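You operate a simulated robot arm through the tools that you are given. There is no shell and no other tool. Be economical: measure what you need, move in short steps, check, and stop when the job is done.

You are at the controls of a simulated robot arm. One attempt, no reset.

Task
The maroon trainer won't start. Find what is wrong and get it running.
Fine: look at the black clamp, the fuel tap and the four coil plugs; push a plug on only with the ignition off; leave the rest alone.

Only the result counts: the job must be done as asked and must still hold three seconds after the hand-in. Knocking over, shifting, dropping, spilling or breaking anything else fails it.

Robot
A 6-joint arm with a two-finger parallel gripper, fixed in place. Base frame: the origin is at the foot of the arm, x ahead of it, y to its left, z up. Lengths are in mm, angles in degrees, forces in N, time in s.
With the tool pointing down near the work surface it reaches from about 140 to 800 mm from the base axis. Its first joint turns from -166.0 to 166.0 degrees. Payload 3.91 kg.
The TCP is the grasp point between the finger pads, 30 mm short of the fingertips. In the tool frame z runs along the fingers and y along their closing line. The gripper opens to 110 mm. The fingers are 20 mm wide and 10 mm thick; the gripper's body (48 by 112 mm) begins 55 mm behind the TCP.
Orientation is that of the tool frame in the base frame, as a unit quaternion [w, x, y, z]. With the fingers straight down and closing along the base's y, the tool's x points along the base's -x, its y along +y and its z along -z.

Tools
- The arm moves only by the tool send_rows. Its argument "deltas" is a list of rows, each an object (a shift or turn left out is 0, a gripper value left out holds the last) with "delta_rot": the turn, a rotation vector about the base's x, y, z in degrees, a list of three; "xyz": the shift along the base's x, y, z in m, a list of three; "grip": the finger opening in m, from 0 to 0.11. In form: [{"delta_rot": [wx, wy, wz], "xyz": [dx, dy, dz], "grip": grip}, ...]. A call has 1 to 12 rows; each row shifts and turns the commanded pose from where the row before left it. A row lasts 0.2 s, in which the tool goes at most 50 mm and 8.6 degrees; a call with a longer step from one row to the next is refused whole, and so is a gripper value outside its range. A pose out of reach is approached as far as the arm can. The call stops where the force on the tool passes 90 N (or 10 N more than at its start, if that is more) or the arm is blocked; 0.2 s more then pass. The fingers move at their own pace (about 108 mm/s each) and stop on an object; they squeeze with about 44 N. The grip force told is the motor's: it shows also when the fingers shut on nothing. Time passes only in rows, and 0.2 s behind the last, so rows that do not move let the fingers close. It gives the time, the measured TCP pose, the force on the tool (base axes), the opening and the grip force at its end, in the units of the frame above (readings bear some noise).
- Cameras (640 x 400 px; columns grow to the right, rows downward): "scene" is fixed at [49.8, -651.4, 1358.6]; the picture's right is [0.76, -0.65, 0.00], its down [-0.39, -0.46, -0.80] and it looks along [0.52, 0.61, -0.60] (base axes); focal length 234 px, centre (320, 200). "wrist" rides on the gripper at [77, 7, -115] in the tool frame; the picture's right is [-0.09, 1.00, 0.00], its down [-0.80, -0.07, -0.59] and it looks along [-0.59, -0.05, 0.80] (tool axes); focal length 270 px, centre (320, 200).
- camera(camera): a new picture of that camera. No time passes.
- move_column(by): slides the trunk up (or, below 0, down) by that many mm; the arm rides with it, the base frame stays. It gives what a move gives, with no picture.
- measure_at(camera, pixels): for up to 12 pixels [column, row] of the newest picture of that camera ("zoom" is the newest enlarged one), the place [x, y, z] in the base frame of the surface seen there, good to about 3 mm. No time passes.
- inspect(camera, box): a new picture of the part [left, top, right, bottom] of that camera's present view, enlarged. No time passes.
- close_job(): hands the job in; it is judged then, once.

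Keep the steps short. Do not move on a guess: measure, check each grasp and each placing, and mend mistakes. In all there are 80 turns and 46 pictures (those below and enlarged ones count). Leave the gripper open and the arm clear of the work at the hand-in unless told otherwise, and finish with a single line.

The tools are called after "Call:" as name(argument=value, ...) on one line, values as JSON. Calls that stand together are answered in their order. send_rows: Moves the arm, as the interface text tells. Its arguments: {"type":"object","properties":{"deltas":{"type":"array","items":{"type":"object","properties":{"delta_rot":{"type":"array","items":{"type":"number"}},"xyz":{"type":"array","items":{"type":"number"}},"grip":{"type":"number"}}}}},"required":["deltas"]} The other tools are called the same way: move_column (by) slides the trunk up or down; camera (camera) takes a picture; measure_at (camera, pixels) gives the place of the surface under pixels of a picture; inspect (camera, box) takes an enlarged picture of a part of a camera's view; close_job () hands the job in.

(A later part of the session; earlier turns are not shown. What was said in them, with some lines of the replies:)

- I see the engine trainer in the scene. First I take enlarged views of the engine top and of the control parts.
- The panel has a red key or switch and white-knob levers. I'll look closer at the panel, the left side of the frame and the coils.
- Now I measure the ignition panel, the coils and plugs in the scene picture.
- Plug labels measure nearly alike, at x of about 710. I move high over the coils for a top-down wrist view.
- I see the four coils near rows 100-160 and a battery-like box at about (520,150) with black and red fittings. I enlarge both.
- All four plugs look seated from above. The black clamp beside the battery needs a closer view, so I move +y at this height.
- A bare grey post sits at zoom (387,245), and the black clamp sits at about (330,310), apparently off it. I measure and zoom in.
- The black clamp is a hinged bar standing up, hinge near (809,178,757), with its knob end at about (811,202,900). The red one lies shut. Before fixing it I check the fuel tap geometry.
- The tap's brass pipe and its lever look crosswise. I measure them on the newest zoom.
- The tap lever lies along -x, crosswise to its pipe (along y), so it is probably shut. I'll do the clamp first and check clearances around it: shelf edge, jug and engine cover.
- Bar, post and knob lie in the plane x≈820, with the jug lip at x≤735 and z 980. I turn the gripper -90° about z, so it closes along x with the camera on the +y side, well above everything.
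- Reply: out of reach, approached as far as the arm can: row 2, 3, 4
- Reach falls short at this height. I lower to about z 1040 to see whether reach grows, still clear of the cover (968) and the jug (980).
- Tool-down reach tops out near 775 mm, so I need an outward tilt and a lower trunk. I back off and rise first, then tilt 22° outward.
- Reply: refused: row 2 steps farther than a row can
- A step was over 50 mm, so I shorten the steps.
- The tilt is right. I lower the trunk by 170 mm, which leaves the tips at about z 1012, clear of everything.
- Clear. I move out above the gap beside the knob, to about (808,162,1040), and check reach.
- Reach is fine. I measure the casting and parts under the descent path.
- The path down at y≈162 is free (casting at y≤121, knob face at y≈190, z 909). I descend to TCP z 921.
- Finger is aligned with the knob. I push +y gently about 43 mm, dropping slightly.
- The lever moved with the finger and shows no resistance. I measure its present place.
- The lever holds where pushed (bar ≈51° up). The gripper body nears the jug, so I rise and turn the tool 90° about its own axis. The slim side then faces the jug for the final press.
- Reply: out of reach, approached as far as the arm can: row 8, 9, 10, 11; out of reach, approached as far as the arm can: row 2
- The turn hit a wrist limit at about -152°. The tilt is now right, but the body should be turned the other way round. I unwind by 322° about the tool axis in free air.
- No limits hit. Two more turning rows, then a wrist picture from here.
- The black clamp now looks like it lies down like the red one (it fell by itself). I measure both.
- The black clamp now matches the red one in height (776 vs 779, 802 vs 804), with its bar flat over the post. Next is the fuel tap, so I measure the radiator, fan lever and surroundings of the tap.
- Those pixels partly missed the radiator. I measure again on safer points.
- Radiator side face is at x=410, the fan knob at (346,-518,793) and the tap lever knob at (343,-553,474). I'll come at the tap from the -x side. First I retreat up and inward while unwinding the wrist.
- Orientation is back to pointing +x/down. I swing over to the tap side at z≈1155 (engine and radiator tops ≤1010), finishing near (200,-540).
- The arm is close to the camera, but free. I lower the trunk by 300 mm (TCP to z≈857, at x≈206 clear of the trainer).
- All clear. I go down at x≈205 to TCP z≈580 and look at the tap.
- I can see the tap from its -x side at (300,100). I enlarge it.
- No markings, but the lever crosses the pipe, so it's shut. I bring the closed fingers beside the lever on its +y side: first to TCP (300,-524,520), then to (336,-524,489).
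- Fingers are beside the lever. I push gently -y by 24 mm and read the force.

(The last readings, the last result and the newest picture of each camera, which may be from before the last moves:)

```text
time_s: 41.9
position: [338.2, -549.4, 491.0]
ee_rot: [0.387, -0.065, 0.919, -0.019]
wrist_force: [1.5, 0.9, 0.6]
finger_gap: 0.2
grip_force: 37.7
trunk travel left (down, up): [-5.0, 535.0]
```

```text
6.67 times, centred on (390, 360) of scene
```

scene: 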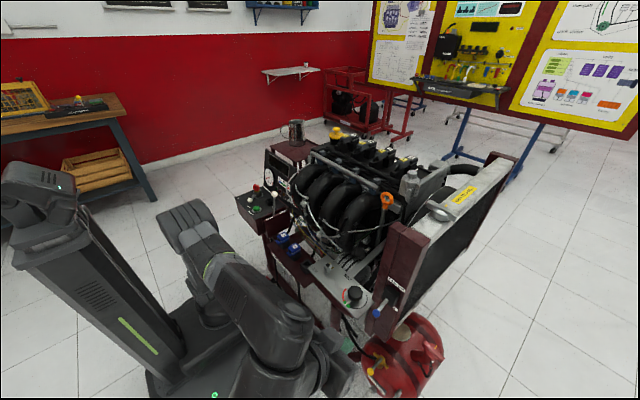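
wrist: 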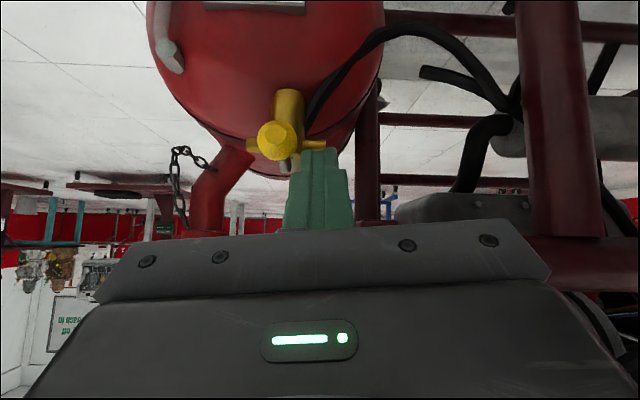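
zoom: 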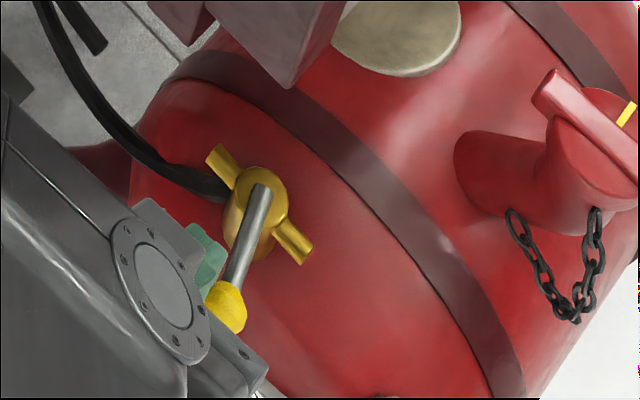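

The lever turns freely with no force. I follow the arc to bring it in line with the pipe (pointing -y).

Call:
send_rows(deltas=[{"xyz": [-0.003, -0.0125, 0]}, {"xyz": [0.004, -0.0117, 0]}, {"xyz": [0.007, -0.0103, 0]}, {"xyz": [0.0094, -0.0081, 0]}, {"xyz": [0.0111, -0.0054, 0]}, {"xyz": [0.003, -0.001, 0]}, {}])

Call:
inspect(camera="scene", box=[350, 330, 430, 390])

Call:
measure_at(camera="zoom", pixels=[[225, 305], [262, 190], [240, 260], [310, 345], [290, 290], [320, 340]])

```text
time_s: 43.5
position: [368.1, -598.2, 489.9]
ee_rot: [0.387, -0.065, 0.919, -0.019]
wrist_force: [0.2, 0.0, 1.0]
finger_gap: 0.1
grip_force: 37.4
trunk travel left (down, up): [-5.0, 535.0]
```

```text
6.67 times, centred on (390, 360) of scene
```

zoom: 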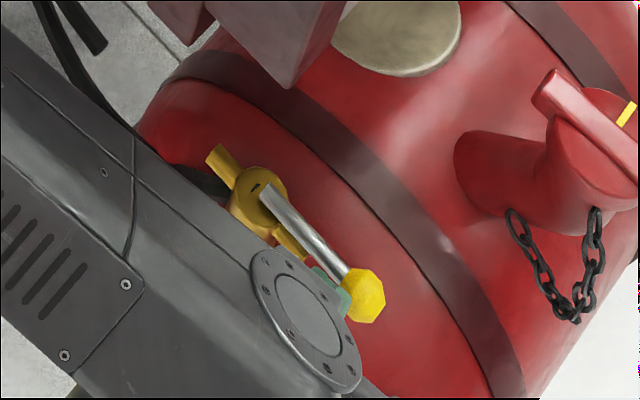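

```text
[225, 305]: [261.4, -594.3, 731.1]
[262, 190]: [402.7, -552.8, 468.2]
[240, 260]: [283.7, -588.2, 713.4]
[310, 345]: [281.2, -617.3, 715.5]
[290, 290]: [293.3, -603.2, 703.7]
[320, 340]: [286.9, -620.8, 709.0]
```

The lever looks in line with the pipe. I measure the knob to check the angle.

Call:
measure_at(camera="zoom", pixels=[[363, 295], [310, 235], [275, 200], [340, 265]])

```text
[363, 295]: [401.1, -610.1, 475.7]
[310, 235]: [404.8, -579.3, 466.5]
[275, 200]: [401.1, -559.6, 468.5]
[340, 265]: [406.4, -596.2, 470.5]
```

It's essentially at 90°. I nudge +x by 4 mm to feel for the end stop, then back off.

Call:
send_rows(deltas=[{"xyz": [0.002, 0, 0]}, {"xyz": [0.002, 0, 0]}])

Call:
send_rows(deltas=[{"xyz": [-0.02, 0.0, 0.0]}, {"xyz": [-0.03, 0, 0.03]}, {"xyz": [-0.035, 0.0, 0.03]}, {"xyz": [-0.035, 0.01, 0.03]}, {"xyz": [-0.035, 0.02, 0.03]}])

Call:
inspect(camera="scene", box=[350, 330, 430, 390])

Call:
measure_at(camera="zoom", pixels=[[363, 295], [310, 235], [275, 200], [340, 265]])

```text
time_s: 44.1
position: [372.4, -598.3, 490.3]
ee_rot: [0.387, -0.065, 0.919, -0.019]
wrist_force: [-0.3, 0.0, 0.5]
finger_gap: 0.2
grip_force: 37.6
trunk travel left (down, up): [-5.0, 535.0]
```

```text
refused: row 5 steps farther than a row can; nothing moved
```

```text
6.67 times, centred on (390, 360) of scene
```

zoom: 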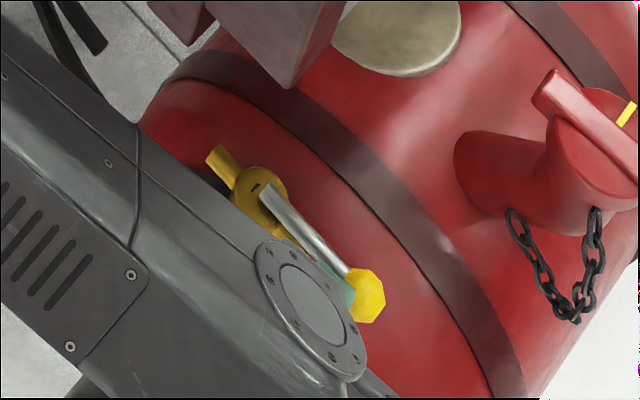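

```text
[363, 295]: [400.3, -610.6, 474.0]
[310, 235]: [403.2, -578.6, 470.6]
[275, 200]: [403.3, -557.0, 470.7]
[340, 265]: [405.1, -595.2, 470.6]
```

The lever didn't move further and shows no force, so it's in line with the pipe and open. I retreat -x and up with legal steps.

Call:
send_rows(deltas=[{"xyz": [-0.02, 0.0, 0.0]}, {"xyz": [-0.03, 0, 0.03]}, {"xyz": [-0.035, 0.0, 0.03]}, {"xyz": [-0.035, 0.01, 0.03]}, {"xyz": [-0.035, 0.015, 0.03]}, {"xyz": [0, 0.02, 0.04]}, {"xyz": [0, 0.02, 0.045]}, {"xyz": [0, 0, 0.045]}, {"xyz": [0, 0, 0.045]}, {"xyz": [0, 0, 0.045]}, {"xyz": [0, 0, 0.03]}])

Call:
move_column(by=300)

```text
time_s: 46.5
position: [218.6, -533.9, 860.5]
ee_rot: [0.388, -0.065, 0.919, -0.018]
wrist_force: [-0.7, -0.2, -0.4]
finger_gap: 0.2
grip_force: 37.3
trunk travel left (down, up): [-5.0, 535.0]
```

```text
time_s: 49.5
position: [218.3, -534.4, 1160.6]
ee_rot: [0.388, -0.065, 0.919, -0.019]
wrist_force: [0.7, -0.7, 0.1]
finger_gap: 0.0
grip_force: 37.6
trunk travel left (down, up): [-305.0, 235.0]
```

Now I swing back over the engine at z≈1160 to (450,100).

Call:
send_rows(deltas=[{"xyz": [0.0232, 0.0384, 0]}, {"xyz": [0.0232, 0.0384, 0]}, {"xyz": [0.0232, 0.0384, 0]}, {"xyz": [0.0232, 0.0384, 0]}, {"xyz": [0.0232, 0.0384, 0]}, {"xyz": [0.0232, 0.0384, 0]}, {"xyz": [0.0232, 0.0384, 0]}, {"xyz": [0.0232, 0.0384, 0]}, {"xyz": [0.0232, 0.0384, 0]}, {"xyz": [0.0232, 0.0384, 0]}])

Call:
send_rows(deltas=[{"xyz": [0, 0.042, 0]}, {"xyz": [0, 0.042, 0]}, {"xyz": [0, 0.042, 0]}, {"xyz": [0, 0.042, 0]}, {"xyz": [0, 0.042, 0]}, {"xyz": [0, 0.042, 0]}, {"xyz": [-0.03, 0.03, 0]}, {"xyz": [-0.03, 0.03, 0]}, {"xyz": [-0.03, 0.03, 0]}, {"xyz": [-0.03, 0.025, 0]}, {"xyz": [-0.03, 0, 0]}, {"xyz": [-0.02, 0, 0]}])

Call:
inspect(camera="scene", box=[220, 140, 316, 235])

```text
time_s: 51.7
position: [449.8, -147.1, 1160.0]
ee_rot: [0.388, -0.065, 0.919, -0.018]
wrist_force: [-0.6, -0.2, -0.1]
finger_gap: 0.1
grip_force: 38.3
trunk travel left (down, up): [-305.0, 235.0]
```

```text
time_s: 54.3
position: [280.8, 218.1, 1160.3]
ee_rot: [0.387, -0.065, 0.919, -0.018]
wrist_force: [0.0, -0.4, -0.2]
finger_gap: 0.0
grip_force: 37.9
trunk travel left (down, up): [-305.0, 235.0]
```

```text
4.21 times, centred on (268, 188) of scene
```

zoom: 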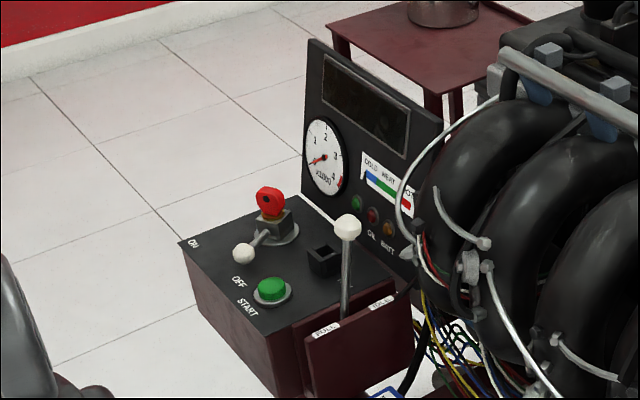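

I measure the ignition lever, labels, START button and the gauge panel here.

Call:
measure_at(camera="zoom", pixels=[[243, 253], [262, 238], [276, 222], [270, 200], [194, 243], [240, 283], [272, 289], [285, 232], [325, 260], [348, 228], [310, 190], [190, 280]])

```text
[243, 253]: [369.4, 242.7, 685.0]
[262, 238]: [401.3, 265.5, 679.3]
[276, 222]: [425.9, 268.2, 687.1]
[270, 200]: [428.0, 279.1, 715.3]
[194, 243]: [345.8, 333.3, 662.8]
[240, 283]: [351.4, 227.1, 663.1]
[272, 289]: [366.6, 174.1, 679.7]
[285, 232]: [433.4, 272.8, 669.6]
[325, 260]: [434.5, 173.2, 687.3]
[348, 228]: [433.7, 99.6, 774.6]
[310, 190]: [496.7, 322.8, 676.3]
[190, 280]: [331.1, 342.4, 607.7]
```

Lever pivot is ≈(430,280), with the knob toward OFF at (372,242) and ON at about (372,317). I descend with closed fingers to the -y side of the knob: first to z≈800.

Call:
send_rows(deltas=[{"xyz": [0, 0, -0.045]}, {"xyz": [0, 0, -0.045]}, {"xyz": [0, 0, -0.045]}, {"xyz": [0, 0, -0.045]}, {"xyz": [0, 0, -0.045]}, {"xyz": [0, 0, -0.045]}, {"xyz": [0.02, 0, -0.04]}, {"xyz": [0.02, -0.003, -0.04]}])

Call:
send_rows(deltas=[{"xyz": [0.015, -0.003, -0.025]}, {"xyz": [0.015, -0.002, -0.025]}, {"xyz": [0.01, 0, -0.03]}])

Call:
inspect(camera="scene", box=[210, 150, 306, 225])

```text
time_s: 56.1
position: [321.4, 213.9, 808.7]
ee_rot: [0.387, -0.065, 0.92, -0.019]
wrist_force: [0.1, 0.1, 0.0]
finger_gap: 0.0
grip_force: 37.8
trunk travel left (down, up): [-305.0, 235.0]
```

```text
time_s: 56.9
position: [362.5, 213.3, 730.4]
ee_rot: [0.387, -0.066, 0.919, -0.02]
wrist_force: [-0.1, -1.0, 0.7]
finger_gap: 0.0
grip_force: 37.9
out of reach, approached as far as the arm can: row 3
trunk travel left (down, up): [-305.0, 235.0]
```

```text
5.33 times, centred on (258, 188) of scene
```

zoom: 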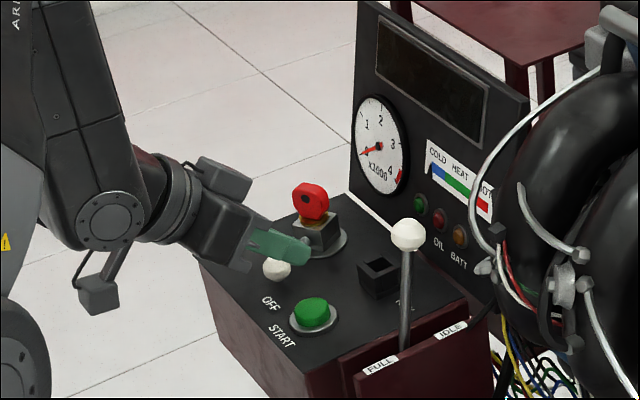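

Clear beside the knob. The arm is folded to its limit, so I lower the trunk the last 34 mm.

Call:
move_column(by=-34)

```text
time_s: 57.7
position: [361.1, 212.2, 697.0]
ee_rot: [0.387, -0.067, 0.919, -0.021]
wrist_force: [0.3, -0.4, 0.7]
finger_gap: 0.1
grip_force: 38.1
trunk travel left (down, up): [-271.0, 269.0]
```

I push the ignition lever along its arc from OFF to ON.

Call:
send_rows(deltas=[{"xyz": [0.0024, 0.0168, 0]}, {"xyz": [-0.013, 0.0163, 0]}, {"xyz": [-0.007, 0.016, 0]}, {"xyz": [-0.0025, 0.0174, 0]}, {"xyz": [0.001, 0.0118, 0]}, {"xyz": [0.0022, 0.009, 0]}, {"xyz": [0.001, 0.003, 0]}])

Call:
inspect(camera="scene", box=[210, 150, 306, 225])

```text
time_s: 59.3
position: [345.8, 299.0, 697.7]
ee_rot: [0.385, -0.066, 0.92, -0.022]
wrist_force: [-8.9, -17.8, 3.9]
finger_gap: 0.1
grip_force: 38.1
trunk travel left (down, up): [-271.0, 269.0]
```

```text
5.33 times, centred on (258, 188) of scene
```

zoom: 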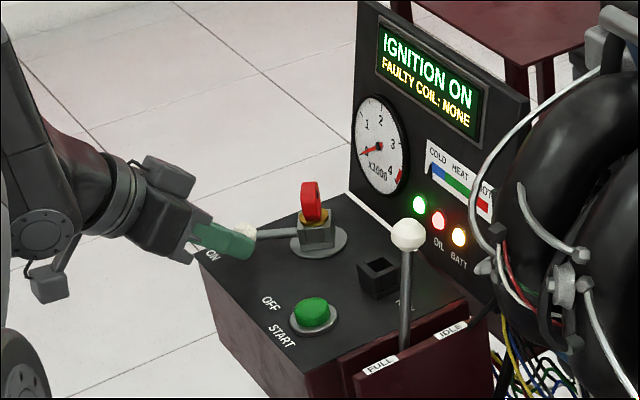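

The display reads "IGNITION ON – FAULTY COIL: NONE" and the lamps are lit, so the battery clamp and coils are good. I lift off and move above START (367,174,680).

Call:
send_rows(deltas=[{"xyz": [0, -0.008, 0]}, {"xyz": [0, -0.004, 0.04]}, {"xyz": [0, -0.04, 0.005]}, {"xyz": [0, -0.04, 0]}, {"xyz": [0.004, -0.034, 0]}, {}])

Call:
camera(camera="wrist")

```text
time_s: 60.7
position: [348.2, 175.2, 742.6]
ee_rot: [0.387, -0.066, 0.92, -0.021]
wrist_force: [-0.9, 0.0, -0.3]
finger_gap: 0.2
grip_force: 37.4
trunk travel left (down, up): [-271.0, 269.0]
```

```text
6 pictures are left
```

wrist: 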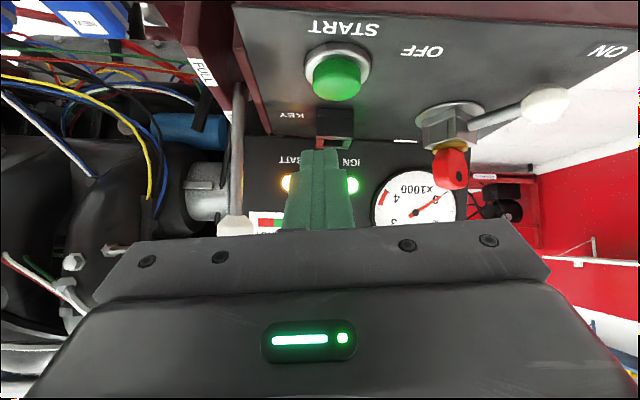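

Call:
measure_at(camera="wrist", pixels=[[337, 80], [337, 65], [337, 97], [315, 80], [360, 80], [337, 50]])

```text
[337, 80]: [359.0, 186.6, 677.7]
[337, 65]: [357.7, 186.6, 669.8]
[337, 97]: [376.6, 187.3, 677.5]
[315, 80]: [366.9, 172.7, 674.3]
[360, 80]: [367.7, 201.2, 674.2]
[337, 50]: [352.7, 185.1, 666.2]
```

The button centre is at about (370,187,678). I align over it and press down in small steps.

Call:
send_rows(deltas=[{"xyz": [0.0075, 0.0113, 0]}, {"xyz": [0, 0, -0.02]}, {"xyz": [0, 0, -0.01]}, {"xyz": [0, 0, -0.005]}, {"xyz": [0, 0, -0.003]}, {"xyz": [0, 0, -0.003]}, {}])

Call:
inspect(camera="scene", box=[210, 150, 306, 225])

```text
time_s: 62.3
position: [360.8, 189.5, 705.9]
ee_rot: [0.385, -0.067, 0.92, -0.024]
wrist_force: [1.4, -0.2, -0.5]
finger_gap: 0.3
grip_force: 37.9
out of reach, approached as far as the arm can: row 5, 6
trunk travel left (down, up): [-271.0, 269.0]
```

```text
5.33 times, centred on (258, 188) of scene
```

zoom: 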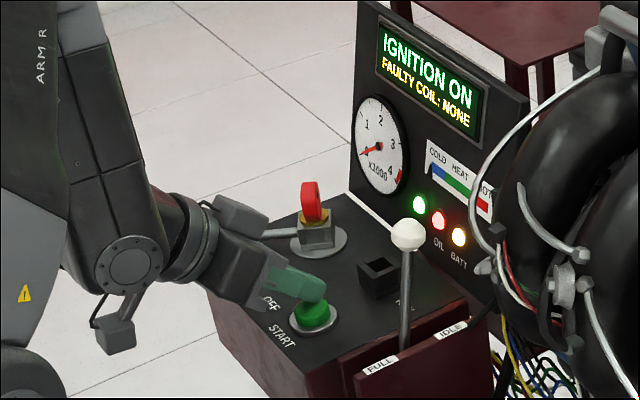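

The fingers are just at the button, and the arm is at its folding limit. I lower the trunk 6 mm to press.

Call:
move_column(by=-6)

```text
time_s: 62.9
position: [359.5, 189.9, 699.9]
ee_rot: [0.386, -0.066, 0.92, -0.024]
wrist_force: [0.1, -0.2, 2.9]
finger_gap: 0.0
grip_force: 37.3
trunk travel left (down, up): [-265.0, 275.0]
```

2.9 N shows contact. I press 4 mm more and hold.

Call:
move_column(by=-4)

Call:
send_rows(deltas=[{}, {}, {}, {}])

Call:
inspect(camera="scene", box=[210, 150, 306, 225])

```text
time_s: 63.4
position: [359.7, 190.1, 698.0]
ee_rot: [0.387, -0.067, 0.919, -0.024]
wrist_force: [0.3, -0.8, 20.5]
finger_gap: 0.0
grip_force: 37.8
trunk travel left (down, up): [-261.0, 279.0]
```

```text
time_s: 64.4
position: [360.2, 189.7, 696.7]
ee_rot: [0.387, -0.068, 0.919, -0.021]
wrist_force: [4.3, 1.8, 25.6]
finger_gap: 0.0
grip_force: 37.2
trunk travel left (down, up): [-261.0, 279.0]
```

```text
5.33 times, centred on (258, 188) of scene
```

zoom: 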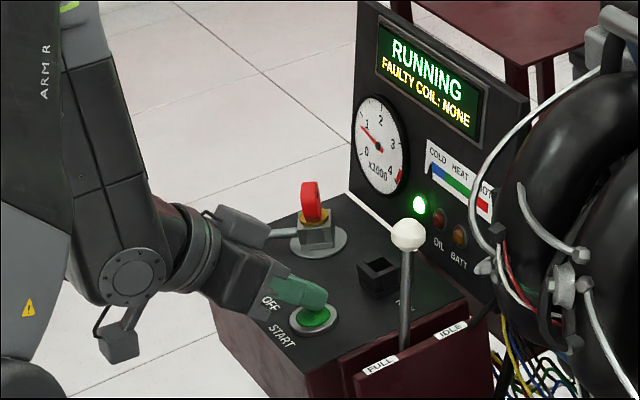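

The display reads RUNNING at about 800 rpm, and the oil and battery lamps are out. I lift straight off the button with the trunk, then back away and open the gripper in the clear.

Call:
move_column(by=60)

Call:
send_rows(deltas=[{"xyz": [-0.01, 0, 0.04]}, {"xyz": [-0.01, 0, 0.045]}, {"xyz": [0, 0, 0.045]}, {"xyz": [0, 0, 0.045]}, {"xyz": [0, 0, 0.045], "grip": 0.11}, {"xyz": [0, 0, 0.045]}, {}, {}, {}, {}])

Call:
inspect(camera="scene", box=[210, 130, 316, 235])

```text
time_s: 65.4
position: [360.0, 190.0, 756.8]
ee_rot: [0.385, -0.067, 0.92, -0.024]
wrist_force: [-0.8, -0.5, -0.4]
finger_gap: 0.0
grip_force: 37.7
trunk travel left (down, up): [-321.0, 219.0]
```

```text
time_s: 67.6
position: [342.1, 191.4, 1019.7]
ee_rot: [0.385, -0.067, 0.92, -0.024]
wrist_force: [-0.9, 0.7, 0.3]
finger_gap: 110.0
grip_force: 0.1
trunk travel left (down, up): [-321.0, 219.0]
```

```text
3.81 times, centred on (263, 182) of scene
```

zoom: 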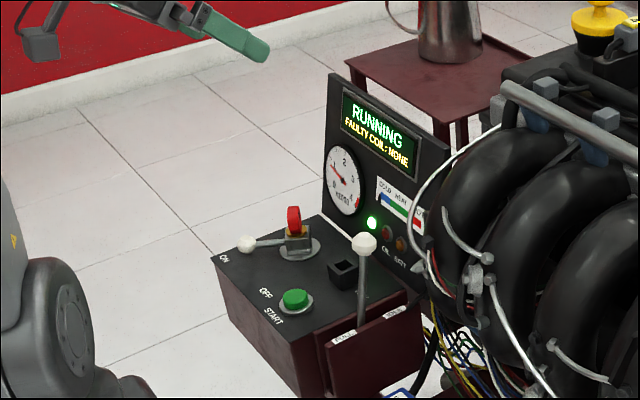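

The engine is still RUNNING after release, with the gripper open and the arm clear. I hand in.

Call:
close_job()

```text
The job is handed in.
```

The maroon trainer is running: the black battery clamp was off its post and the fuel tap was shut, so I closed the clamp, opened the tap, switched the ignition on and pressed START; all four coil plugs were already seated.
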